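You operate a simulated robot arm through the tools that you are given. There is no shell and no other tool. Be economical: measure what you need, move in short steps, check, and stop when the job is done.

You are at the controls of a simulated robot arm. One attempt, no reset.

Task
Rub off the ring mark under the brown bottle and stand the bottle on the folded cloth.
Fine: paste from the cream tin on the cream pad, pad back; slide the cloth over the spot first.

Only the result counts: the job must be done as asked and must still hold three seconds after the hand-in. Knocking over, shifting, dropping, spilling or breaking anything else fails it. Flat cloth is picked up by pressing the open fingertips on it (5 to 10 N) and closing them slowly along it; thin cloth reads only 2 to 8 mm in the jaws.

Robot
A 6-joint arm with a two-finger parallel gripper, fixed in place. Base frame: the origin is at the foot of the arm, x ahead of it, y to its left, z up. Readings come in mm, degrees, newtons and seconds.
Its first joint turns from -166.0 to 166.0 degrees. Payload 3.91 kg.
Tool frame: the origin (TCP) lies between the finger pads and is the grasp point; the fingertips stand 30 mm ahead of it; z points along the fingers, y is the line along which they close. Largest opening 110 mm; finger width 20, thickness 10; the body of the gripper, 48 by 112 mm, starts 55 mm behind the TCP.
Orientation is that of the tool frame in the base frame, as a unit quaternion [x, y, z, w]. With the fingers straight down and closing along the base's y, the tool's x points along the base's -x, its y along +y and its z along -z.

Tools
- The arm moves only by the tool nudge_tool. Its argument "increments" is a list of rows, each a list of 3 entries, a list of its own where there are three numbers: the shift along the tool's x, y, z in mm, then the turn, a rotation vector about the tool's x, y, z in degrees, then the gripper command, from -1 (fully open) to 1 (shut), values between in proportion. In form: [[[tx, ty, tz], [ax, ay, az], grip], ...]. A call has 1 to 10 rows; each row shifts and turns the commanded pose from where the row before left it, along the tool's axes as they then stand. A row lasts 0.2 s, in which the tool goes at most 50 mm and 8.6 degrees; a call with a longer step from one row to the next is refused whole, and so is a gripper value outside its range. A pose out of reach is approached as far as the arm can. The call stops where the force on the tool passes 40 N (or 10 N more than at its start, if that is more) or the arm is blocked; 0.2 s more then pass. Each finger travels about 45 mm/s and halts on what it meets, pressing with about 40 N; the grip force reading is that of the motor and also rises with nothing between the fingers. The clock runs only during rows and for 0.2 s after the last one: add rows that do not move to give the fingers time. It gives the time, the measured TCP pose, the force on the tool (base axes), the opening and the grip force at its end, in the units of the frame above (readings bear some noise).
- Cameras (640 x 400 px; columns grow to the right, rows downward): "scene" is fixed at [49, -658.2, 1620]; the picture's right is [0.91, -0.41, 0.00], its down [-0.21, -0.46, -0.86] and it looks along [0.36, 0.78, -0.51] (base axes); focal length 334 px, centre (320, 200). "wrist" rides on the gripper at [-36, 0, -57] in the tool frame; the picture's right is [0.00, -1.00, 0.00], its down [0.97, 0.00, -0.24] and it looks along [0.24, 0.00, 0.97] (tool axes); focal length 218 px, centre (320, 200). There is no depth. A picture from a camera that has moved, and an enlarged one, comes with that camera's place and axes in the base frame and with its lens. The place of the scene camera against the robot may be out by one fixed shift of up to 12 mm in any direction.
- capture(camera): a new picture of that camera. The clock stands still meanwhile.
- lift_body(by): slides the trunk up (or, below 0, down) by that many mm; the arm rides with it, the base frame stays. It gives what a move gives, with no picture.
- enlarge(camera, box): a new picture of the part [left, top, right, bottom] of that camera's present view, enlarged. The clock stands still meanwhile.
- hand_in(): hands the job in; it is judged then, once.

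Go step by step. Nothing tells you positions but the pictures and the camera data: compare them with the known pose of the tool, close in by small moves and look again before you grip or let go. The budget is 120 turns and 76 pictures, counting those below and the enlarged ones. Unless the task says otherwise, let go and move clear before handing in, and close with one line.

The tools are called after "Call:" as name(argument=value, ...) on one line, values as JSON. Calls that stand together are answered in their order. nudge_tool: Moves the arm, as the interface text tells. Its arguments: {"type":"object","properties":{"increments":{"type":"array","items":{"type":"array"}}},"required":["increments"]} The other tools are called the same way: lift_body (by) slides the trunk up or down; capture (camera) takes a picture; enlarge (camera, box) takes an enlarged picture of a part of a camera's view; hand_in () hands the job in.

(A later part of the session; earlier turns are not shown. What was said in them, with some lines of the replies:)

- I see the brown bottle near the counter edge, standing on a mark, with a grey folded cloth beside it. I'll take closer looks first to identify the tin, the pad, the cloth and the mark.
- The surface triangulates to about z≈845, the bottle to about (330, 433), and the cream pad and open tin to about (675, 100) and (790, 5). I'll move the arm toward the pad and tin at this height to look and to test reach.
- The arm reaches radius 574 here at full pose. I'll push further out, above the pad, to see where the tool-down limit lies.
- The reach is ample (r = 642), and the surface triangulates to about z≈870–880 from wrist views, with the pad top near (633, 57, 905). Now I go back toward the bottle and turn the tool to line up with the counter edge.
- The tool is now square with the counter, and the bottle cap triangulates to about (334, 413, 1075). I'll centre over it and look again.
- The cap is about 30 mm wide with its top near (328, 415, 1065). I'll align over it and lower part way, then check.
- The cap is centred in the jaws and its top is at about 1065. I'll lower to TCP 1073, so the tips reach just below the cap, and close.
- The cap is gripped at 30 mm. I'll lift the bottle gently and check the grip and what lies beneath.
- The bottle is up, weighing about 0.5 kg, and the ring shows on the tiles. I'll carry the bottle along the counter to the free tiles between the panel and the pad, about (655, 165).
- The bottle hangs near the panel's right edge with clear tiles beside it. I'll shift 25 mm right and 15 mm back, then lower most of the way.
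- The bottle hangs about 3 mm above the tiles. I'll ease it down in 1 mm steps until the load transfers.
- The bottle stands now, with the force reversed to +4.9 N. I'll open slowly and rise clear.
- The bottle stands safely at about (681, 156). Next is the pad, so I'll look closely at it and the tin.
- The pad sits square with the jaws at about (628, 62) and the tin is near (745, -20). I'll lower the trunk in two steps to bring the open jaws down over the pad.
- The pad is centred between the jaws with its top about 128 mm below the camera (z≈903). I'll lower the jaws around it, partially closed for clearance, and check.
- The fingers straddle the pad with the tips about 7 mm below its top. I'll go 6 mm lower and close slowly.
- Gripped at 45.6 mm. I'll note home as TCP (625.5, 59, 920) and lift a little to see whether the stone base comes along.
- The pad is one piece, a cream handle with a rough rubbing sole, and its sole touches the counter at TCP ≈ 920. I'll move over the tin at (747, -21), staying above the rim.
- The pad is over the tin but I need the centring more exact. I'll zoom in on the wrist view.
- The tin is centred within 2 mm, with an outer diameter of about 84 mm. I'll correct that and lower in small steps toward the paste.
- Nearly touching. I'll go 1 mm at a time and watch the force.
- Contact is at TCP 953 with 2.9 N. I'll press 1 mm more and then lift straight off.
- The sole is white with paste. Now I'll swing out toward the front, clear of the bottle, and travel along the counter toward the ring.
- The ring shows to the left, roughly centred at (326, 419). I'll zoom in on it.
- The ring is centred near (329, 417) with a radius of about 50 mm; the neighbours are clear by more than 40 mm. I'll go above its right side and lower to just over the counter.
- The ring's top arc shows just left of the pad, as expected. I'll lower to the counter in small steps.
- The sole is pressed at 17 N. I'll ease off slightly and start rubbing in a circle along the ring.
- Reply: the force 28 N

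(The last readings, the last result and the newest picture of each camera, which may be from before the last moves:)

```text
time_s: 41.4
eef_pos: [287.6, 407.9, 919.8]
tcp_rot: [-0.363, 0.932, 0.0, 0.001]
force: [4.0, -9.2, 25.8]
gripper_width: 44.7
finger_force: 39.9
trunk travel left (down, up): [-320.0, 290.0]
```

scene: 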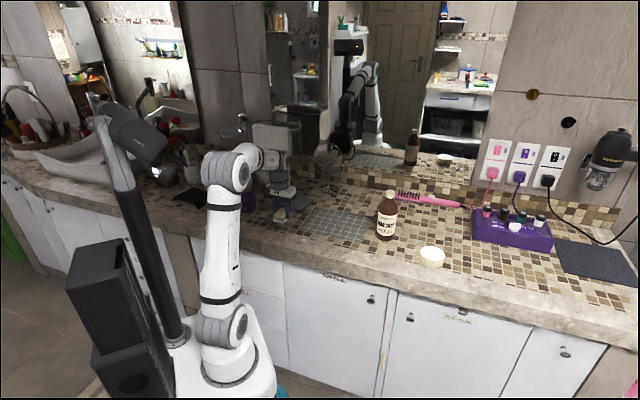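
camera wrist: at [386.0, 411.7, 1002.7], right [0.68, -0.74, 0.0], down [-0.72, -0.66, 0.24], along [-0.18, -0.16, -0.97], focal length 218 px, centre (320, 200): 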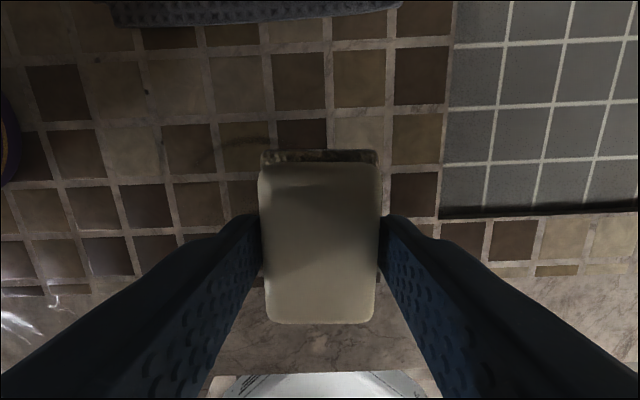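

The force is 26 N, a bit strong. I'll ease off 1 mm and continue the circle.

Call:
nudge_tool(increments=[[[-15.7, 15.7, -1], [0, 0, 0], 0.6], [[-21.5, 5.8, 0], [0, 0, 0], 0.6], [[-21.5, -5.8, 0], [0, 0, 0], 0.6], [[-15.7, -15.7, 0], [0, 0, 0], 0.6]])

Call:
nudge_tool(increments=[[[-5.8, -21.5, 0], [0, 0, 0], 0.6], [[5.8, -21.5, 0], [0, 0, 0], 0.6], [[15.7, -15.7, 0], [0, 0, 0], 0.6], [[21.5, -5.8, 0], [0, 0, 0], 0.6]])

```text
time_s: 42.4
eef_pos: [342.4, 460.3, 919.6]
tcp_rot: [-0.363, 0.932, 0.0, 0.001]
force: [-1.7, 0.1, 6.7]
gripper_width: 44.6
finger_force: 39.7
trunk travel left (down, up): [-320.0, 290.0]
```

```text
time_s: 43.4
eef_pos: [360.8, 387.1, 920.1]
tcp_rot: [-0.362, 0.932, 0.0, -0.001]
force: [-0.3, 1.0, -0.4]
gripper_width: 44.5
finger_force: 40.0
trunk travel left (down, up): [-320.0, 290.0]
```

Contact got light on the right side. I'll press 1 mm more and make a second lap, then look.

Call:
nudge_tool(increments=[[[0, 0, 1.0], [0, 0, 0], 0.6], [[21.5, 5.8, 0], [0, 0, 0], 0.6], [[15.7, 15.7, 0], [0, 0, 0], 0.6], [[5.8, 21.5, 0], [0, 0, 0], 0.6], [[-5.8, 21.5, 0], [0, 0, 0], 0.6], [[-15.7, 15.7, 0], [0, 0, 0], 0.6]])

Call:
nudge_tool(increments=[[[-21.5, 5.8, 0], [0, 0, 0], 0.6], [[-21.5, -5.8, 0], [0, 0, 0], 0.6], [[-15.7, -15.7, 0], [0, 0, 0], 0.6], [[-5.8, -21.5, 0], [0, 0, 0], 0.6], [[5.8, -21.5, 0], [0, 0, 0], 0.6]])

Call:
nudge_tool(increments=[[[15.7, -15.7, 0.3], [0, 0, 0], 0.6], [[21.5, -5.8, 0.3], [0, 0, 0], 0.6], [[10, -3, 0], [0, 0, 0], 0.6], [[-25, 0, 0], [0, 0, 0], 0.6], [[-25, 5, 0], [0, 0, 0], 0.6], [[25, -5, 0], [0, 0, 0], 0.6], [[25, 0, 0], [0, 0, 0], 0.6]])

```text
time_s: 44.8
eef_pos: [290.1, 431.3, 919.7]
tcp_rot: [-0.363, 0.932, 0.0, 0.001]
force: [0.3, -3.1, 10.6]
gripper_width: 44.6
finger_force: 40.0
trunk travel left (down, up): [-320.0, 290.0]
```

```text
time_s: 46.0
eef_pos: [372.8, 427.0, 920.1]
tcp_rot: [-0.363, 0.932, -0.001, -0.001]
force: [-0.2, 0.1, 10.2]
gripper_width: 44.7
finger_force: 39.6
trunk travel left (down, up): [-320.0, 290.0]
```

```text
time_s: 47.6
eef_pos: [354.4, 378.8, 918.3]
tcp_rot: [-0.363, 0.932, 0.0, 0.001]
force: [3.2, 2.2, 23.6]
gripper_width: 44.7
finger_force: 39.8
trunk travel left (down, up): [-320.0, 290.0]
```

Two laps plus extra strokes are done. I'll lift off and shift right to look at the spot.

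Call:
nudge_tool(increments=[[[0, 0, -10], [0, 0, 0], 0.6], [[0, 0, -40], [0, 0, 0], 0.6], [[0, 0, -40], [0, 0, 0], 0.6], [[0, -40, -20], [0, 0, 0], 0.6], [[10, -40, 0], [0, 0, 0], 0.6], [[0, 0, 0], [0, 0, 0], 0.6]])

Call:
enlarge(camera="wrist", box=[80, 50, 280, 210])

Call:
enlarge(camera="scene", box=[230, 170, 330, 250])

```text
time_s: 49.0
eef_pos: [401.9, 312.6, 1028.0]
tcp_rot: [-0.364, 0.931, 0.001, 0.001]
force: [-0.3, 0.0, -0.3]
gripper_width: 44.7
finger_force: 39.5
trunk travel left (down, up): [-320.0, 290.0]
```

```text
2.50 times, centred on (180, 130) of wrist
camera zoom: at [427.9, 336.2, 1086.2], right [0.68, -0.74, 0.0], down [-0.71, -0.66, 0.24], along [-0.18, -0.16, -0.97], focal length 546 px, centre (670, 375)
```

zoom: 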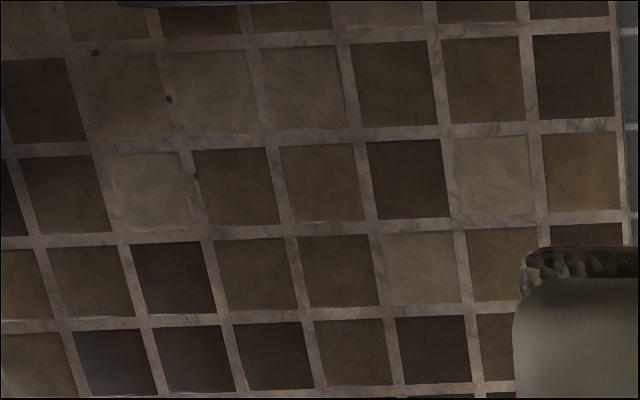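

```text
5.00 times, centred on (280, 210) of scene
camera zoom: at [49.0, -658.2, 1620.0], right [0.91, -0.41, 0.0], down [-0.21, -0.46, -0.86], along [0.36, 0.78, -0.51], focal length 1668 px, centre (520, 150)
```

zoom: 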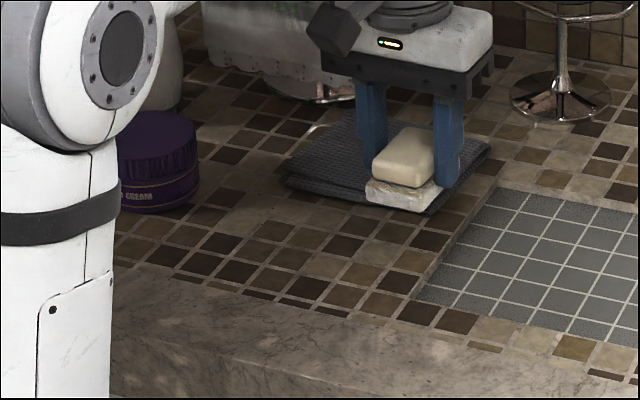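

The ring looks gone. I'll check the front part of the spot too.

Call:
enlarge(camera="wrist", box=[60, 100, 280, 270])

```text
2.35 times, centred on (170, 185) of wrist
camera zoom: at [427.9, 336.2, 1086.2], right [0.68, -0.74, 0.0], down [-0.71, -0.66, 0.24], along [-0.18, -0.16, -0.97], focal length 514 px, centre (673, 235)
```

zoom: 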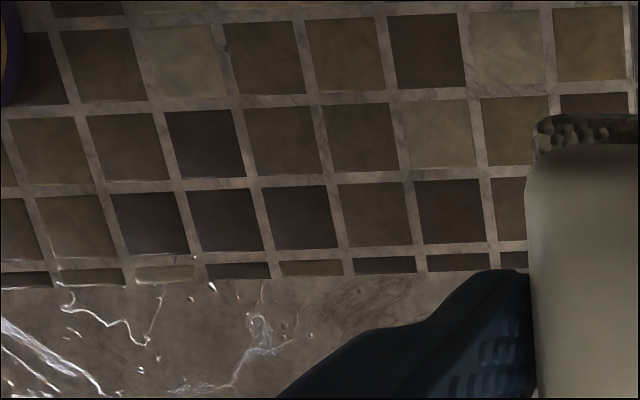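

The counter is clean. Now I'll return the pad to its home at about (626.6, 61), passing in front of the bottle.

Call:
nudge_tool(increments=[[[25, -30, 0], [0, 0, 0], 0.6], [[0.6, -43, 0], [0, 0, 0], 0.6], [[0.6, -43, 0], [0, 0, 0], 0.6], [[0.6, -43, 0], [0, 0, 0], 0.6], [[0.6, -43, 0], [0, 0, 0], 0.6], [[0.6, -43, 0], [0, 0, 0], 0.6], [[0.6, -43, 0], [0, 0, 0], 0.6], [[0.6, -43, -5], [0, 0, 0], 0.6], [[0, -6, 0], [0, 0, 0], 0.6], [[0, 0, 0], [0, 0, 0], 0.6]])

Call:
capture(camera="wrist")

```text
time_s: 51.2
eef_pos: [607.3, 46.2, 1033.8]
tcp_rot: [-0.363, 0.932, 0.0, 0.0]
force: [-1.4, 0.4, -0.5]
gripper_width: 44.5
finger_force: 40.1
trunk travel left (down, up): [-320.0, 290.0]
```

```text
33 pictures are left
camera wrist: at [634.2, 69.5, 1090.5], right [0.68, -0.74, 0.0], down [-0.71, -0.66, 0.24], along [-0.18, -0.16, -0.97], focal length 218 px, centre (320, 200)
```

wrist: 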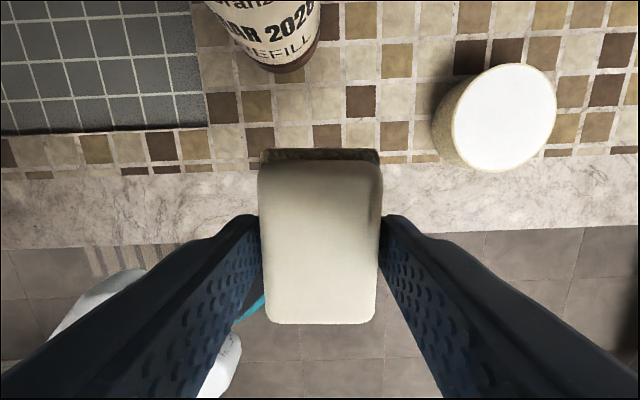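

I'm 24 mm in front of home. I'll descend most of the way, then shift in and lower to near contact.

Call:
nudge_tool(increments=[[[0, 0, 30], [0, 0, 0], 0.6], [[0, 0, 30], [0, 0, 0], 0.6], [[-12, -1, 10], [0, 0, 0], 0.6], [[-12, -1, 10], [0, 0, 0], 0.6], [[0, 0, 15], [0, 0, 0], 0.6], [[0, 0, 10], [0, 0, 0], 0.6], [[0, 0, 3], [0, 0, 0], 0.6], [[0, 0, 0], [0, 0, 0], 0.6]])

Call:
enlarge(camera="scene", box=[370, 230, 450, 280])

```text
time_s: 53.0
eef_pos: [627.3, 59.6, 924.8]
tcp_rot: [-0.363, 0.932, 0.001, -0.001]
force: [0.2, 0.0, 0.4]
gripper_width: 44.5
finger_force: 39.8
trunk travel left (down, up): [-320.0, 290.0]
```

```text
8.00 times, centred on (410, 255) of scene
camera zoom: at [49.0, -658.2, 1620.0], right [0.91, -0.41, 0.0], down [-0.21, -0.46, -0.86], along [0.36, 0.78, -0.51], focal length 2669 px, centre (-400, -240)
```

zoom: 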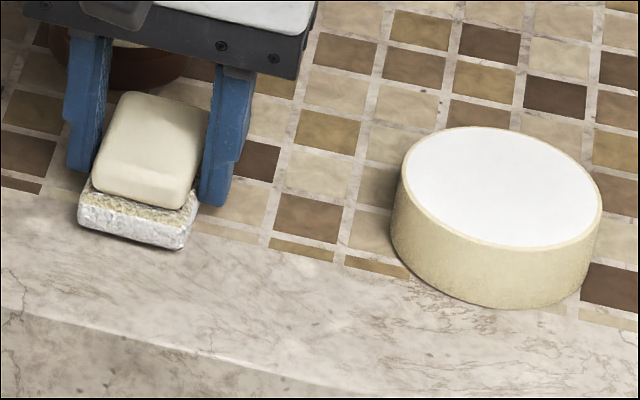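

The pad lines up with its former place, a few millimetres above. I'll lower it to contact.

Call:
nudge_tool(increments=[[[0, 0, 2], [0, 0, 0], 0.6], [[0, 0, 1.5], [0, 0, 0], 0.6], [[0, 0, 0], [0, 0, 0], 0.6]])

Call:
nudge_tool(increments=[[[0, 0, 1], [0, 0, 0], 0.6], [[0, 0, 0], [0, 0, 0], 0.6]])

```text
time_s: 53.8
eef_pos: [627.9, 58.9, 921.3]
tcp_rot: [-0.363, 0.932, 0.0, 0.001]
force: [0.4, -0.2, 0.5]
gripper_width: 44.6
finger_force: 39.7
trunk travel left (down, up): [-320.0, 290.0]
```

```text
time_s: 54.4
eef_pos: [626.2, 58.2, 921.8]
tcp_rot: [-0.363, 0.932, 0.0, -0.001]
force: [0.1, 0.7, -0.5]
gripper_width: 44.5
finger_force: 40.1
trunk travel left (down, up): [-320.0, 290.0]
```

Call:
nudge_tool(increments=[[[0, 0, 1], [0, 0, 0], 0.6], [[0, 0, 0], [0, 0, 0], 0.6]])

Call:
nudge_tool(increments=[[[0, 0, 0.6], [0, 0, 0], 0.6], [[0, 0, 0], [0, 0, 0], 0.6]])

```text
time_s: 55.0
eef_pos: [627.9, 59.3, 920.7]
tcp_rot: [-0.363, 0.932, 0.0, 0.0]
force: [-0.1, -0.5, -0.7]
gripper_width: 44.7
finger_force: 40.3
trunk travel left (down, up): [-320.0, 290.0]
```

```text
time_s: 55.6
eef_pos: [627.9, 58.2, 919.5]
tcp_rot: [-0.362, 0.932, 0.0, 0.0]
force: [-0.2, -1.1, 1.5]
gripper_width: 44.5
finger_force: 39.9
trunk travel left (down, up): [-320.0, 290.0]
```

Contact is beginning. I'll open gently and rise.

Call:
nudge_tool(increments=[[[0, 0, 0], [0, 0, 0], 0.15], [[0, 0, 0], [0, 0, 0], 0], [[0, 0, 0], [0, 0, 0], -0.2], [[0, 0, 0], [0, 0, 0], -0.2], [[0, 0, -10], [0, 0, 0], -0.2], [[0, 0, -40], [0, 0, 0], -0.2], [[0, 0, -40], [0, 0, 0], -0.2], [[0, 0, -20], [0, 0, 0], -0.2], [[0, 0, 0], [0, 0, 0], -0.2]])

Call:
capture(camera="wrist")

Call:
enlarge(camera="scene", box=[370, 230, 450, 280])

```text
time_s: 57.6
eef_pos: [627.6, 60.6, 1029.2]
tcp_rot: [-0.363, 0.932, 0.0, 0.0]
force: [0.6, -0.2, 0.3]
gripper_width: 65.9
finger_force: 0.1
trunk travel left (down, up): [-320.0, 290.0]
```

```text
31 pictures are left
camera wrist: at [652.6, 84.9, 1085.7], right [0.68, -0.74, 0.0], down [-0.71, -0.66, 0.24], along [-0.18, -0.16, -0.97], focal length 218 px, centre (320, 200)
```

wrist: 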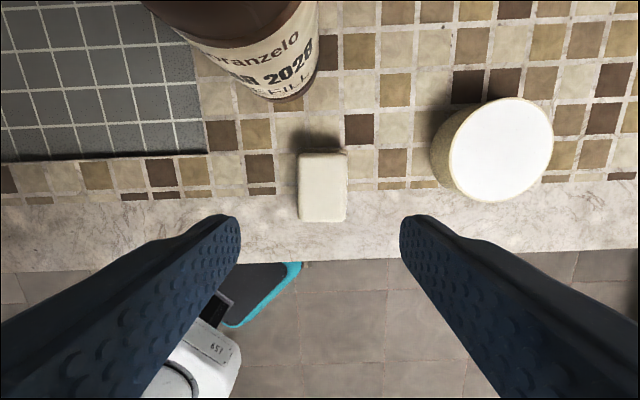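

```text
8.00 times, centred on (410, 255) of scene
camera zoom: at [49.0, -658.2, 1620.0], right [0.91, -0.41, 0.0], down [-0.21, -0.46, -0.86], along [0.36, 0.78, -0.51], focal length 2669 px, centre (-400, -240)
```

zoom: 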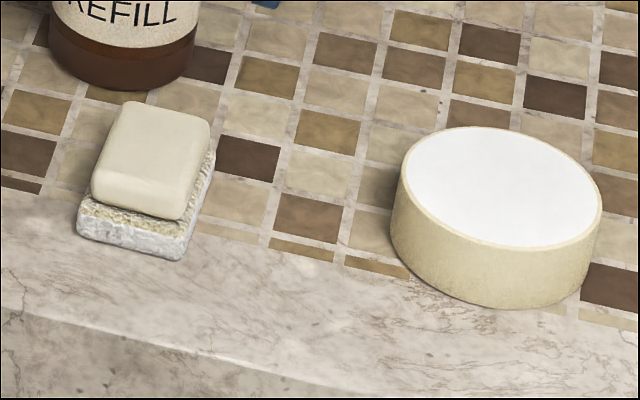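

The pad is back in place. Next is the cloth; I'll look at it and at the white object behind it while the arm is away.

Call:
enlarge(camera="scene", box=[230, 110, 350, 230])

Call:
enlarge(camera="scene", box=[265, 180, 345, 230])

```text
3.33 times, centred on (290, 170) of scene
camera zoom: at [49.0, -658.2, 1620.0], right [0.91, -0.41, 0.0], down [-0.21, -0.46, -0.86], along [0.36, 0.78, -0.51], focal length 1112 px, centre (420, 300)
```

zoom: 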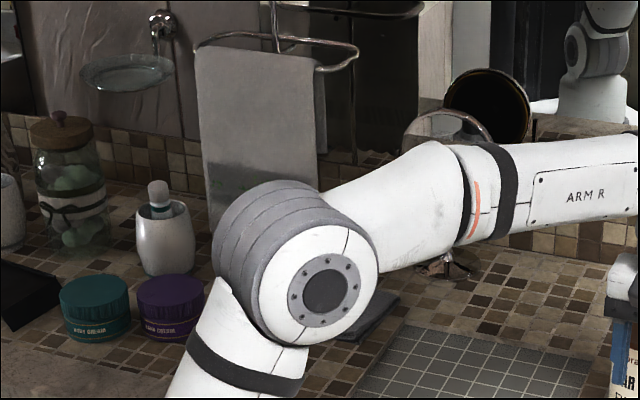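

```text
8.00 times, centred on (305, 205) of scene
camera zoom: at [49.0, -658.2, 1620.0], right [0.91, -0.41, 0.0], down [-0.21, -0.46, -0.86], along [0.36, 0.78, -0.51], focal length 2669 px, centre (440, 160)
```

zoom: 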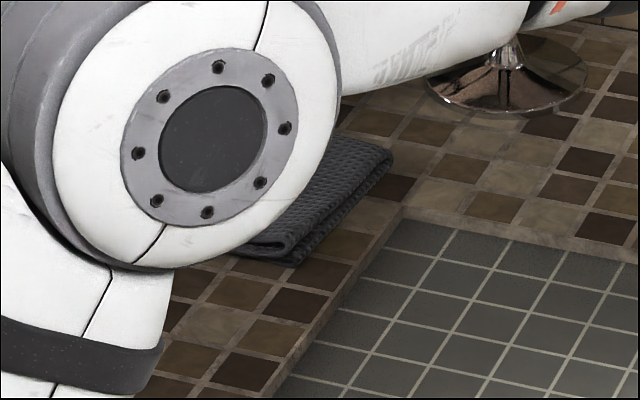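

The rack with the towel stands well behind the cloth (about 120 mm beyond its centre). I'll rise, then travel over to the cloth's front edge for a look from above.

Call:
nudge_tool(increments=[[[0, 0, -40], [0, 0, 0], -0.2], [[0, 0, -40], [0, 0, 0], -0.2], [[-10, 42, 0], [0, 0, 0], -0.2], [[-10, 42, 0], [0, 0, 0], -0.2], [[-10, 42, 0], [0, 0, 0], -0.2], [[-14, 42, 0], [0, 0, 0], -0.2], [[-14, 42, 0], [0, 0, 0], -0.2], [[-14, 42, 0], [0, 0, 0], -0.2], [[-14, 42, 0], [0, 0, 0], -0.2], [[-14, 42, 0], [0, 0, 0], -0.2]])

Call:
nudge_tool(increments=[[[-12, 42, 0], [0, 0, 0], -0.2], [[-12, 42, 0], [0, 0, 0], -0.2], [[-12, 40, 0], [0, 0, 0], -0.2], [[0, 0, 0], [0, 0, 0], -0.2]])

Call:
capture(camera="wrist")

```text
time_s: 59.8
eef_pos: [471.4, 376.7, 1108.5]
tcp_rot: [-0.362, 0.932, 0.0, 0.0]
force: [0.0, 0.2, -0.4]
gripper_width: 66.0
finger_force: 0.0
trunk travel left (down, up): [-320.0, 290.0]
```

```text
time_s: 60.8
eef_pos: [415.0, 491.2, 1108.3]
tcp_rot: [-0.363, 0.932, 0.0, 0.0]
force: [-0.8, 0.5, 0.3]
gripper_width: 66.1
finger_force: 0.1
trunk travel left (down, up): [-320.0, 290.0]
```

```text
27 pictures are left
camera wrist: at [441.0, 515.8, 1166.9], right [0.68, -0.74, 0.0], down [-0.72, -0.66, 0.24], along [-0.18, -0.16, -0.97], focal length 218 px, centre (320, 200)
```

wrist: 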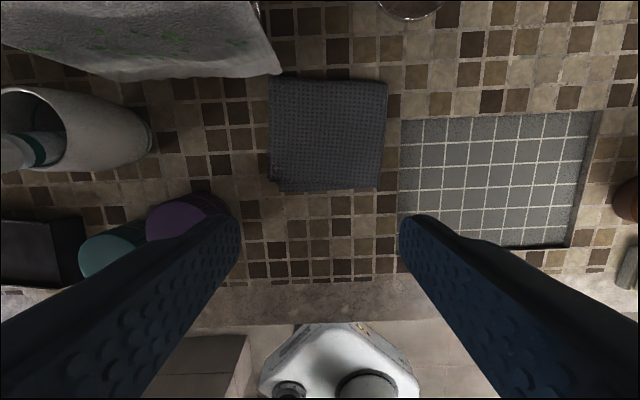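

The cloth is about 135 mm square, centred near (455, 515), 160 mm behind the spot, and just slightly right. I'll press the open fingertips on it at two points and try dragging it forward; first I lower toward it.

Call:
nudge_tool(increments=[[[-13.5, -4.5, 0], [0, 0, 0], -0.2], [[-13.5, -4.5, 0], [0, 0, 0], -0.2], [[0, 0, 0], [0, 0, 0], -0.2]])

Call:
lift_body(by=-150)

Call:
capture(camera="wrist")

Call:
enlarge(camera="scene", box=[250, 150, 346, 230])

```text
time_s: 61.6
eef_pos: [441.6, 502.9, 1109.8]
tcp_rot: [-0.363, 0.932, 0.0, -0.001]
force: [1.1, 0.4, 0.6]
gripper_width: 66.1
finger_force: 0.0
trunk travel left (down, up): [-320.0, 290.0]
```

```text
time_s: 63.4
eef_pos: [441.0, 503.1, 958.7]
tcp_rot: [-0.363, 0.932, 0.0, 0.0]
force: [0.2, 1.0, 0.3]
gripper_width: 65.9
finger_force: 0.2
trunk travel left (down, up): [-170.0, 440.0]
```

```text
26 pictures are left
camera wrist: at [467.2, 527.0, 1016.2], right [0.68, -0.74, 0.0], down [-0.72, -0.66, 0.24], along [-0.18, -0.16, -0.97], focal length 218 px, centre (320, 200)
```

wrist: 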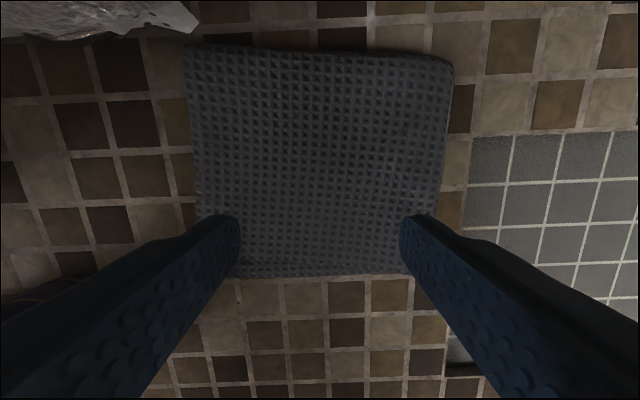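

```text
5.00 times, centred on (298, 190) of scene
camera zoom: at [49.0, -658.2, 1620.0], right [0.91, -0.41, 0.0], down [-0.21, -0.46, -0.86], along [0.36, 0.78, -0.51], focal length 1668 px, centre (430, 250)
```

zoom: 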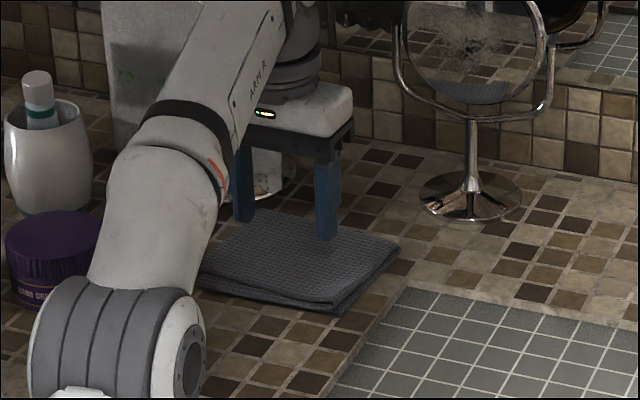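

The tips are about 40 mm above the cloth. I'll lower to near contact, then step down to 5–10 N.

Call:
nudge_tool(increments=[[[0, 0, 15], [0, 0, 0], -0.2], [[0, 0, 12], [0, 0, 0], -0.2], [[0, 0, 5], [0, 0, 0], -0.2], [[0, 0, 2], [0, 0, 0], -0.2], [[0, 0, 2], [0, 0, 0], -0.2], [[0, 0, 0], [0, 0, 0], -0.2]])

Call:
nudge_tool(increments=[[[0, 0, 2], [0, 0, 0], -0.2], [[0, 0, 2], [0, 0, 0], -0.2], [[0, 0, 0], [0, 0, 0], -0.2]])

```text
time_s: 64.5
eef_pos: [439.5, 502.2, 929.7]
tcp_rot: [-0.363, 0.932, 0.004, 0.007]
force: [-1.8, -1.1, 12.9]
gripper_width: 65.9
finger_force: 0.0
trunk travel left (down, up): [-170.0, 440.0]
stopped in row 5: the force on the tool passed its limit (the readings are from after the stop); the commanded pose is now the measured one
```

```text
time_s: 65.2
eef_pos: [440.9, 503.4, 930.2]
tcp_rot: [-0.363, 0.932, 0.007, 0.012]
force: [-2.8, -2.8, 14.1]
gripper_width: 66.2
finger_force: 0.1
trunk travel left (down, up): [-170.0, 440.0]
stopped in row 3: the force on the tool passed its limit (the readings are from after the stop); the commanded pose is now the measured one
```

Contact came at TCP 930, so the tips are at about z=900. I'll verify in the picture that it's the cloth.

Call:
enlarge(camera="scene", box=[250, 150, 346, 230])

Call:
capture(camera="wrist")

Call:
capture(camera="scene")

```text
5.00 times, centred on (298, 190) of scene
camera zoom: at [49.0, -658.2, 1620.0], right [0.91, -0.41, 0.0], down [-0.21, -0.46, -0.86], along [0.36, 0.78, -0.51], focal length 1668 px, centre (430, 250)
```

zoom: 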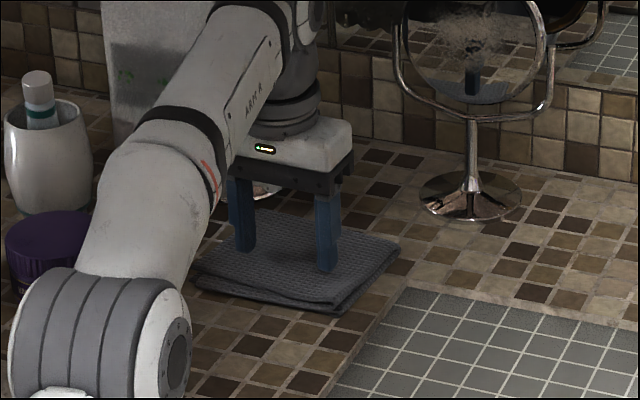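

```text
23 pictures are left
camera wrist: at [465.4, 525.3, 988.2], right [0.68, -0.74, 0.0], down [-0.72, -0.66, 0.21], along [-0.16, -0.14, -0.98], focal length 218 px, centre (320, 200)
```

wrist: 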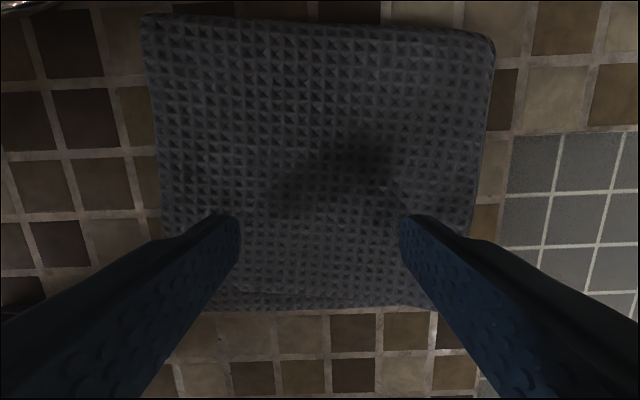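

```text
22 pictures are left
```

scene: 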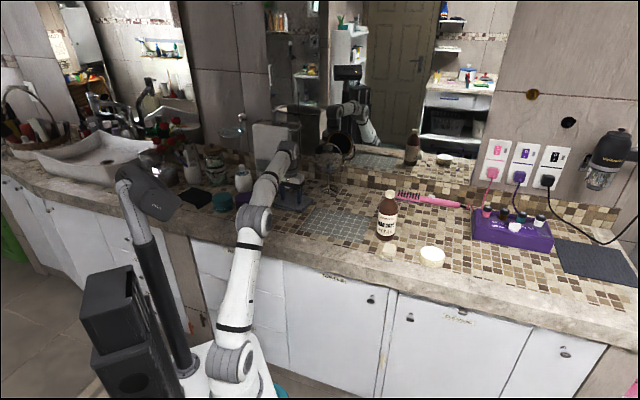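

The tips are still about 14 mm above the cloth, while the low elbow appears to rest near the counter edge. I'll raise the trunk right away so that the arm works from above instead.

Call:
lift_body(by=60)

Call:
lift_body(by=140)

Call:
capture(camera="scene")

```text
time_s: 66.2
eef_pos: [441.9, 503.1, 987.2]
tcp_rot: [-0.364, 0.931, 0.006, 0.009]
force: [0.2, 0.4, 1.1]
gripper_width: 66.2
finger_force: 0.1
trunk travel left (down, up): [-230.0, 380.0]
```

```text
time_s: 67.9
eef_pos: [441.6, 502.7, 1127.2]
tcp_rot: [-0.363, 0.932, 0.005, 0.01]
force: [-0.6, 0.4, 0.0]
gripper_width: 66.1
finger_force: 0.1
trunk travel left (down, up): [-370.0, 240.0]
```

```text
21 pictures are left
```

scene: 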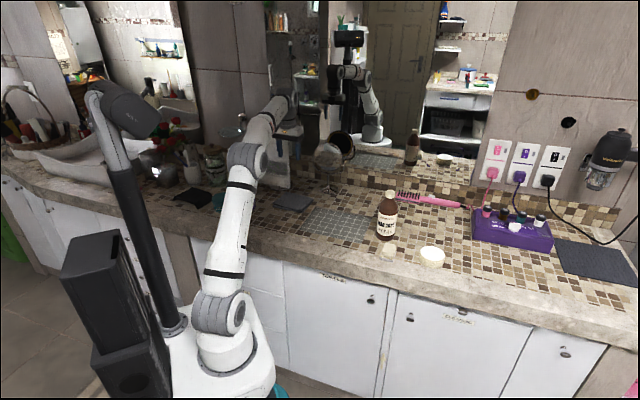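

Nothing has been disturbed. I'll square the tool again (about 1.3° about its y) and descend with the arm itself, checking the elbow.

Call:
nudge_tool(increments=[[[0, 0, 0], [0, 1.3, 0], -0.2], [[0, 0, 40], [0, 0, 0], -0.2], [[0, 0, 40], [0, 0, 0], -0.2], [[0, 0, 40], [0, 0, 0], -0.2], [[0, 0, 40], [0, 0, 0], -0.2], [[0, 0, 20], [0, 0, 0], -0.2], [[0, 0, 0], [0, 0, 0], -0.2]])

Call:
capture(camera="scene")

```text
time_s: 69.5
eef_pos: [441.8, 503.6, 948.3]
tcp_rot: [-0.363, 0.932, 0.002, -0.001]
force: [-0.4, 0.6, -0.1]
gripper_width: 65.8
finger_force: 0.0
trunk travel left (down, up): [-370.0, 240.0]
```

```text
20 pictures are left
```

scene: 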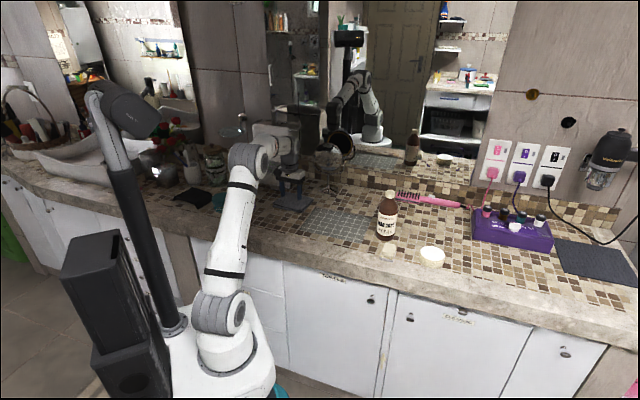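

The elbow is well up now. I'll step down to the cloth and stop at a light press.

Call:
nudge_tool(increments=[[[0, 0, 12], [0, 0, 0], -0.2], [[0, 0, 8], [0, 0, 0], -0.2], [[0, 0, 3], [0, 0, 0], -0.2], [[0, 0, 2], [0, 0, 0], -0.2], [[0, 0, 0], [0, 0, 0], -0.2]])

Call:
nudge_tool(increments=[[[0, 0, 2], [0, 0, 0], -0.2], [[0, 0, 2], [0, 0, 0], -0.2], [[0, 0, 0], [0, 0, 0], -0.2]])

```text
time_s: 70.5
eef_pos: [442.0, 502.9, 930.8]
tcp_rot: [-0.362, 0.932, 0.004, 0.006]
force: [-2.9, -4.9, 15.5]
gripper_width: 66.1
finger_force: 0.1
trunk travel left (down, up): [-370.0, 240.0]
stopped in row 5: the force on the tool passed its limit (the readings are from after the stop); the commanded pose is now the measured one
```

```text
time_s: 71.2
eef_pos: [442.6, 505.9, 929.9]
tcp_rot: [-0.364, 0.931, 0.007, 0.01]
force: [-2.2, -2.0, 16.7]
gripper_width: 65.9
finger_force: 0.1
trunk travel left (down, up): [-370.0, 240.0]
stopped in row 3: the force on the tool passed its limit (the readings are from after the stop); the commanded pose is now the measured one
```

It stopped at the same height with a different arm posture, so the tips really are on the cloth (top ≈ 900, counter ≈ 885). I'll ease the press off a little and try a short 15 mm drag forward.

Call:
nudge_tool(increments=[[[0, 0, -0.7], [0, 0, 0], -0.2], [[0, 0, 0], [0, 0, 0], -0.2]])

Call:
nudge_tool(increments=[[[5, 0, 0], [0, 0, 0], -0.2], [[5, 0, 0], [0, 0, 0], -0.2], [[5, 0, 0], [0, 0, 0], -0.2], [[0, 0, 0], [0, 0, 0], -0.2]])

Call:
capture(camera="wrist")

```text
time_s: 71.8
eef_pos: [441.4, 505.6, 929.6]
tcp_rot: [-0.364, 0.932, 0.008, 0.009]
force: [0.0, -0.6, 24.3]
gripper_width: 66.6
finger_force: 0.5
trunk travel left (down, up): [-370.0, 240.0]
```

```text
time_s: 72.8
eef_pos: [433.2, 496.0, 929.9]
tcp_rot: [-0.363, 0.932, 0.007, 0.01]
force: [10.5, 8.5, 30.2]
gripper_width: 65.9
finger_force: 0.3
trunk travel left (down, up): [-370.0, 240.0]
```

```text
19 pictures are left
camera wrist: at [457.4, 519.2, 987.8], right [0.68, -0.74, -0.01], down [-0.72, -0.66, 0.22], along [-0.16, -0.14, -0.98], focal length 218 px, centre (320, 200)
```

wrist: 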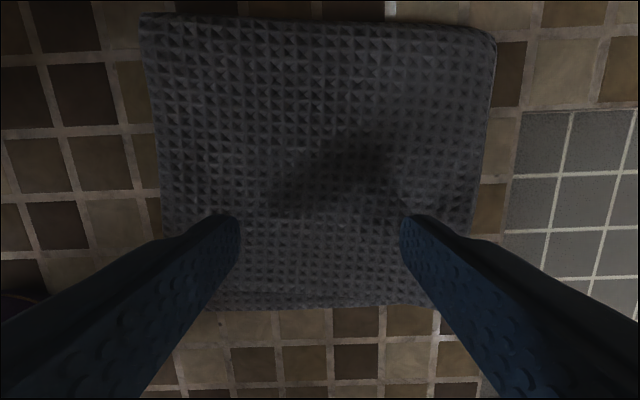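

The cloth slides along with the fingertips without slipping. I'll ease the pressure slightly and continue the drag, about 150 mm in all.

Call:
nudge_tool(increments=[[[0, 0, -0.7], [0, 0, 0], -0.2], [[8, 0.4, 0], [0, 0, 0], -0.2], [[8, 0.4, 0], [0, 0, 0], -0.2], [[8, 0.4, 0], [0, 0, 0], -0.2], [[8, 0.4, 0], [0, 0, 0], -0.2], [[8, 0.4, 0], [0, 0, 0], -0.2]])

Call:
capture(camera="wrist")

```text
time_s: 74.2
eef_pos: [401.5, 470.9, 929.9]
tcp_rot: [-0.363, 0.932, 0.007, 0.011]
force: [11.1, 9.3, 35.1]
gripper_width: 65.9
finger_force: 0.4
trunk travel left (down, up): [-370.0, 240.0]
```

```text
18 pictures are left
camera wrist: at [426.9, 493.8, 987.8], right [0.68, -0.74, -0.01], down [-0.72, -0.66, 0.22], along [-0.16, -0.14, -0.98], focal length 218 px, centre (320, 200)
```

wrist: 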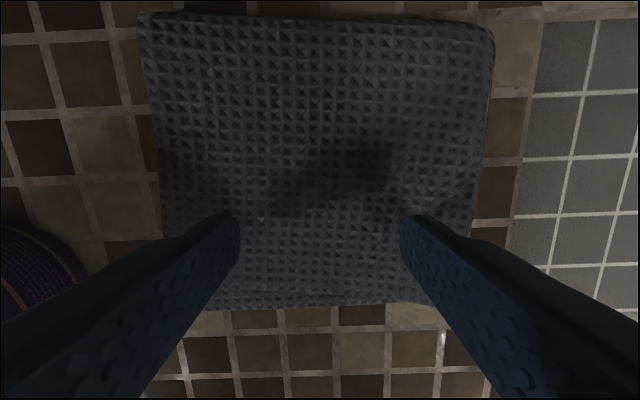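

The slide goes well; the press force creeps up because of the slight tilt, so I'll ease off along the way.

Call:
nudge_tool(increments=[[[0, 0, -1], [0, 0, 0], -0.2], [[8, 0.4, -0.2], [0, 0, 0], -0.2], [[8, 0.4, -0.2], [0, 0, 0], -0.2], [[8, 0.4, -0.2], [0, 0, 0], -0.2], [[8, 0.4, -0.2], [0, 0, 0], -0.2], [[8, 0.4, -0.2], [0, 0, 0], -0.2]])

Call:
nudge_tool(increments=[[[8, 0.4, -0.2], [0, 0, 0], -0.2], [[8, 0.4, -0.2], [0, 0, 0], -0.2], [[8, 0.4, -0.2], [0, 0, 0], -0.2], [[8, 0.4, -0.2], [0, 0, 0], -0.2]])

Call:
capture(camera="wrist")

```text
time_s: 75.6
eef_pos: [370.2, 444.7, 930.2]
tcp_rot: [-0.363, 0.932, 0.006, 0.01]
force: [9.9, 7.9, 29.9]
gripper_width: 66.2
finger_force: 0.2
trunk travel left (down, up): [-370.0, 240.0]
```

```text
time_s: 76.6
eef_pos: [345.5, 423.3, 929.0]
tcp_rot: [-0.364, 0.932, 0.006, 0.007]
force: [5.1, 4.5, 18.9]
gripper_width: 65.9
finger_force: 0.1
trunk travel left (down, up): [-370.0, 240.0]
```

```text
17 pictures are left
camera wrist: at [370.7, 446.8, 987.7], right [0.68, -0.74, -0.01], down [-0.72, -0.66, 0.22], along [-0.17, -0.15, -0.97], focal length 218 px, centre (320, 200)
```

wrist: 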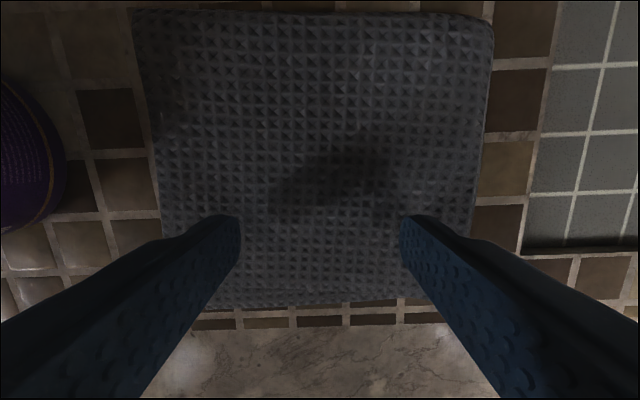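

About 36 mm remain. I'll finish the slide.

Call:
nudge_tool(increments=[[[7.5, 0.4, -0.1], [0, 0, 0], -0.2], [[7.5, 0.4, -0.1], [0, 0, 0], -0.2], [[7.5, 0.4, -0.1], [0, 0, 0], -0.2], [[7.5, 0.4, -0.1], [0, 0, 0], -0.2], [[7.5, 0.4, -0.1], [0, 0, 0], -0.2], [[0, 0, 0], [0, 0, 0], -0.2]])

Call:
nudge_tool(increments=[[[0, 0, -3], [0, 0, 0], -0.2], [[0, 0, -20], [0, 0, 0], -0.2], [[0, 0, -40], [0, 1.1, 0], -0.2], [[0, 0, -45], [0, 0, 0], -0.2], [[0, 0, -45], [0, 0, 0], -0.2], [[0, 0, -40], [0, 0, 0], -0.2], [[0, 0, 0], [0, 0, 0], -0.2]])

Call:
capture(camera="wrist")

```text
time_s: 78.0
eef_pos: [317.8, 399.8, 929.8]
tcp_rot: [-0.363, 0.932, 0.005, 0.008]
force: [8.6, 7.2, 31.5]
gripper_width: 66.0
finger_force: 0.1
trunk travel left (down, up): [-370.0, 240.0]
```

```text
time_s: 79.6
eef_pos: [319.2, 399.1, 1122.4]
tcp_rot: [-0.364, 0.931, 0.002, -0.001]
force: [-0.2, -0.3, 0.3]
gripper_width: 66.0
finger_force: 0.1
trunk travel left (down, up): [-370.0, 240.0]
```

```text
16 pictures are left
camera wrist: at [344.6, 422.0, 1178.4], right [0.68, -0.74, 0.0], down [-0.71, -0.66, 0.24], along [-0.18, -0.16, -0.97], focal length 218 px, centre (320, 200)
```

wrist: 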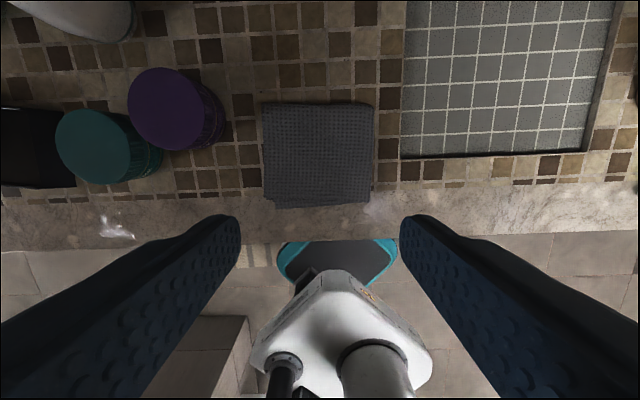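

The cloth now lies flat over the spot, centred near (339, 415). Next I go back for the bottle at (681, 156).

Call:
nudge_tool(increments=[[[-10.2, -42.4, 0], [0, 0, 0], -0.6], [[-10.2, -42.4, 0], [0, 0, 0], -0.6], [[-10.2, -42.4, 0], [0, 0, 0], -0.6], [[-10.2, -42.4, 0], [0, 0, 0], -0.6], [[-10.2, -42.4, 0], [0, 0, 0], -0.6], [[-10.2, -42.4, 0], [0, 0, 0], -0.6], [[-10.2, -42.4, 0], [0, 0, 0], -0.6], [[-10.2, -42.4, 0], [0, 0, 0], -0.6], [[-10.2, -42.4, 0], [0, 0, 0], -0.6], [[-10.2, -42.4, 0], [0, 0, 0], -0.6]])

Call:
capture(camera="wrist")

Call:
enlarge(camera="scene", box=[225, 170, 335, 250])

```text
time_s: 81.8
eef_pos: [679.6, 156.3, 1120.9]
tcp_rot: [-0.363, 0.932, 0.003, -0.001]
force: [0.3, -0.8, -0.8]
gripper_width: 88.1
finger_force: 0.1
trunk travel left (down, up): [-370.0, 240.0]
```

```text
15 pictures are left
camera wrist: at [706.9, 180.3, 1177.3], right [0.68, -0.74, -0.01], down [-0.71, -0.66, 0.24], along [-0.18, -0.16, -0.97], focal length 218 px, centre (320, 200)
```

wrist: 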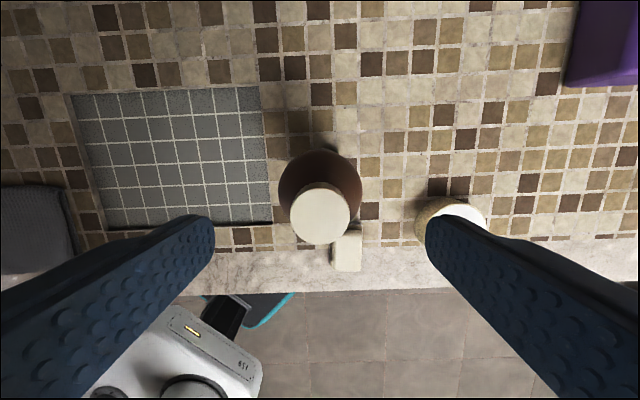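

```text
5.00 times, centred on (280, 210) of scene
camera zoom: at [49.0, -658.2, 1620.0], right [0.91, -0.41, 0.0], down [-0.21, -0.46, -0.86], along [0.36, 0.78, -0.51], focal length 1668 px, centre (520, 150)
```

zoom: 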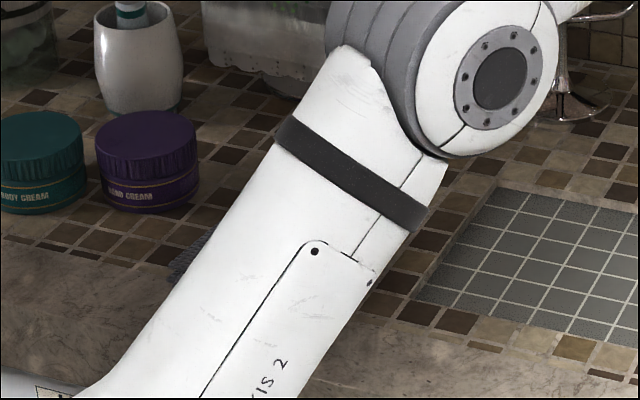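

The cap is dead centre under the jaws. I'll lower to TCP 1073 and grip.

Call:
nudge_tool(increments=[[[0, 0, 20], [0, 0, 0], -0.6], [[0, 0, 18], [0, 0, 0], -0.6], [[0, 0, 10], [0, 0, 0], -0.4], [[0, 0, 0], [0, 0, 0], -0.1], [[0, 0, 0], [0, 0, 0], 0.2], [[0, 0, 0], [0, 0, 0], 0.5], [[0, 0, 0], [0, 0, 0], 1], [[0, 0, 0], [0, 0, 0], 1], [[0, 0, 0], [0, 0, 0], 1]])

Call:
nudge_tool(increments=[[[0, 0, -5], [0, 0, 0], 1], [[0, 0, -15], [0, 0, 0], 1], [[0, 0, -20], [0, 0, 0], 1], [[0, 0, -20], [0, 0, 0], 1], [[0, 0, 0], [0, 0, 0], 1]])

```text
time_s: 83.8
eef_pos: [680.5, 156.3, 1072.6]
tcp_rot: [-0.364, 0.931, 0.002, -0.002]
force: [0.7, -0.3, -0.6]
gripper_width: 31.0
finger_force: 39.5
trunk travel left (down, up): [-370.0, 240.0]
```

```text
time_s: 85.0
eef_pos: [679.6, 156.5, 1130.8]
tcp_rot: [-0.364, 0.931, 0.003, -0.001]
force: [0.2, 0.1, -4.2]
gripper_width: 30.9
finger_force: 39.7
trunk travel left (down, up): [-370.0, 240.0]
```

The bottle is held. I'll carry it back over the cloth at about (338, 414).

Call:
nudge_tool(increments=[[[7.7, 42.1, 0], [0, 0, 0], 1], [[7.7, 42.1, 0], [0, 0, 0], 1], [[7.7, 42.1, 0], [0, 0, 0], 1], [[7.7, 42.1, 0], [0, 0, 0], 1], [[7.7, 42.1, 0], [0, 0, 0], 1], [[7.7, 42.1, 0], [0, 0, 0], 1], [[7.7, 42.1, 0], [0, 0, 0], 1], [[7.7, 42.1, 0], [0, 0, 0], 1], [[7.7, 42.1, 0], [0, 0, 0], 1], [[7.7, 42.1, 0], [0, 0, 0], 1]])

Call:
capture(camera="wrist")

Call:
enlarge(camera="scene", box=[225, 150, 335, 240])

```text
time_s: 87.2
eef_pos: [336.0, 413.6, 1134.4]
tcp_rot: [-0.363, 0.932, 0.002, -0.002]
force: [-0.9, -0.2, -4.9]
gripper_width: 30.7
finger_force: 40.3
trunk travel left (down, up): [-370.0, 240.0]
```

```text
13 pictures are left
camera wrist: at [362.6, 436.9, 1192.3], right [0.68, -0.74, 0.0], down [-0.71, -0.66, 0.24], along [-0.18, -0.16, -0.97], focal length 218 px, centre (320, 200)
```

wrist: 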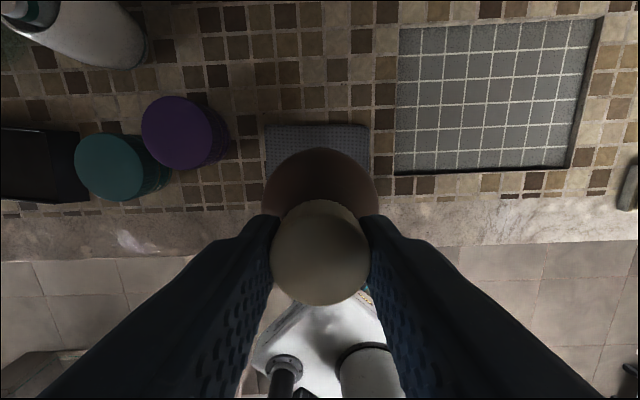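

```text
4.44 times, centred on (280, 195) of scene
camera zoom: at [49.0, -658.2, 1620.0], right [0.91, -0.41, 0.0], down [-0.21, -0.46, -0.86], along [0.36, 0.78, -0.51], focal length 1483 px, centre (498, 222)
```

zoom: 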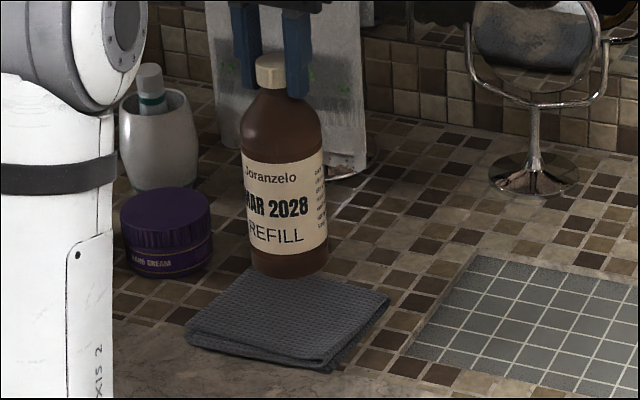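

The bottle hangs over the cloth's middle. I'll move it 5 mm forward and lower to just above the cloth.

Call:
nudge_tool(increments=[[[5, 0, 0], [0, 0, 0], 1], [[0, 0, 15], [0, 0, 0], 1], [[0, 0, 15], [0, 0, 0], 1], [[0, 0, 6], [0, 0, 0], 1], [[0, 0, 3], [0, 0, 0], 1], [[0, 0, 0], [0, 0, 0], 1]])

Call:
nudge_tool(increments=[[[0, 0, 1.5], [0, 0, 0], 1], [[0, 0, 1.5], [0, 0, 0], 1], [[0, 0, 0], [0, 0, 0], 1]])

```text
time_s: 88.6
eef_pos: [332.8, 409.5, 1093.8]
tcp_rot: [-0.364, 0.931, 0.002, -0.001]
force: [-0.9, 0.2, -5.5]
gripper_width: 30.6
finger_force: 39.9
trunk travel left (down, up): [-370.0, 240.0]
```

```text
time_s: 89.4
eef_pos: [333.9, 409.7, 1092.3]
tcp_rot: [-0.363, 0.932, 0.003, -0.001]
force: [0.6, -0.4, 3.9]
gripper_width: 30.7
finger_force: 40.1
trunk travel left (down, up): [-370.0, 240.0]
```

The bottle now rests on the cloth. A quick look before letting go.

Call:
enlarge(camera="scene", box=[225, 150, 335, 240])

```text
4.44 times, centred on (280, 195) of scene
camera zoom: at [49.0, -658.2, 1620.0], right [0.91, -0.41, 0.0], down [-0.21, -0.46, -0.86], along [0.36, 0.78, -0.51], focal length 1483 px, centre (498, 222)
```

zoom: 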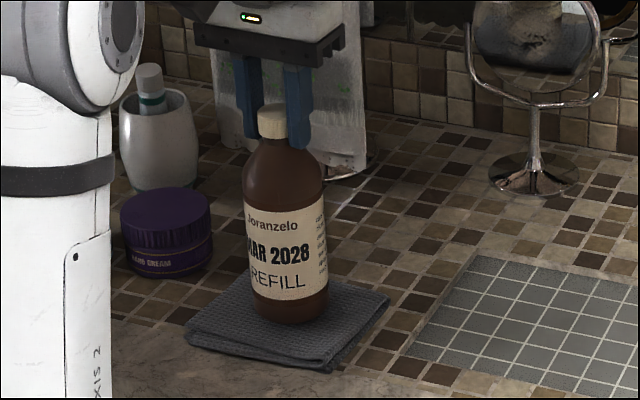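

The bottle stands well within the cloth. I'll open slowly, hold, then rise straight up.

Call:
nudge_tool(increments=[[[0, 0, 0], [0, 0, 0], 0.4], [[0, 0, 0], [0, 0, 0], 0.2], [[0, 0, 0], [0, 0, 0], 0], [[0, 0, 0], [0, 0, 0], -0.3], [[0, 0, 0], [0, 0, 0], -0.6], [[0, 0, -10], [0, 0, 0], -0.6], [[0, 0, -30], [0, 0, 0], -0.6], [[0, 0, -40], [0, 0, 0], -0.6], [[0, 0, 0], [0, 0, 0], -0.6]])

Call:
nudge_tool(increments=[[[0, 0, -40], [0, 0, 0], -0.6], [[0, -40, 0], [0, 0, 0], -0.6], [[0, -40, 0], [0, 0, 0], -0.6], [[0, -40, 0], [0, 0, 0], -0.6], [[0, 0, 0], [0, 0, 0], -0.6]])

Call:
enlarge(camera="scene", box=[225, 150, 335, 240])

Call:
capture(camera="scene")

Call:
capture(camera="wrist")

```text
time_s: 91.4
eef_pos: [331.8, 412.0, 1173.7]
tcp_rot: [-0.363, 0.932, 0.002, -0.001]
force: [-0.3, 0.5, -0.9]
gripper_width: 87.9
finger_force: 0.0
trunk travel left (down, up): [-370.0, 240.0]
```

```text
time_s: 92.6
eef_pos: [414.2, 318.6, 1210.0]
tcp_rot: [-0.365, 0.931, 0.003, -0.001]
force: [0.5, 0.0, -0.5]
gripper_width: 87.7
finger_force: 0.0
trunk travel left (down, up): [-370.0, 240.0]
```

```text
4.44 times, centred on (280, 195) of scene
camera zoom: at [49.0, -658.2, 1620.0], right [0.91, -0.41, 0.0], down [-0.21, -0.46, -0.86], along [0.36, 0.78, -0.51], focal length 1483 px, centre (498, 222)
```

zoom: 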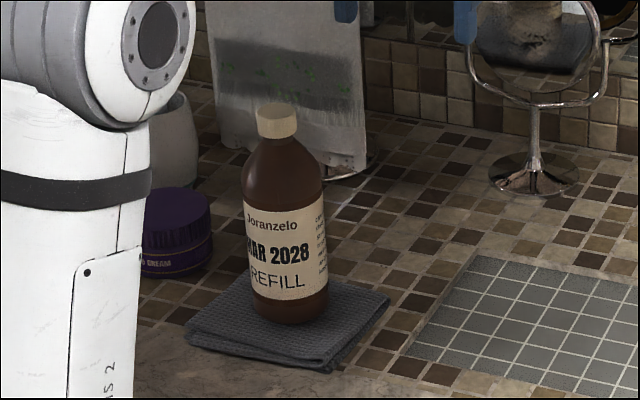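

```text
9 pictures are left
```

scene: 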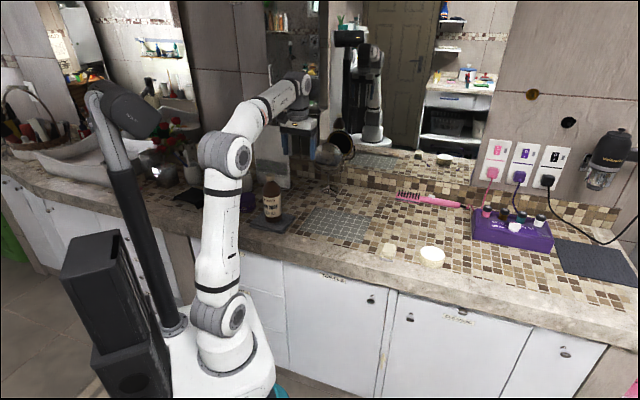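

```text
8 pictures are left
camera wrist: at [440.2, 342.7, 1268.2], right [0.68, -0.74, -0.01], down [-0.71, -0.66, 0.24], along [-0.18, -0.16, -0.97], focal length 218 px, centre (320, 200)
```

wrist: 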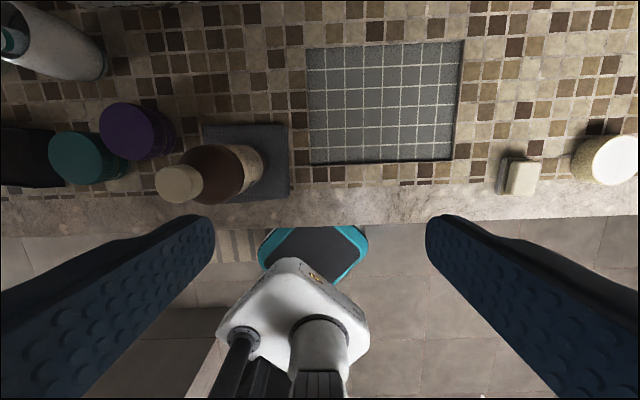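

The bottle stands upright on the cloth over the cleaned spot. The pad and tin are in their places and the arm is clear, so I'm handing in.

Call:
hand_in()

```text
The job is handed in.
```

I rubbed the ring mark off with paste from the cream tin on the cream pad. The pad is back where it was (within a millimetre or two), the folded cloth covers the spot, and the brown bottle stands upright on it.
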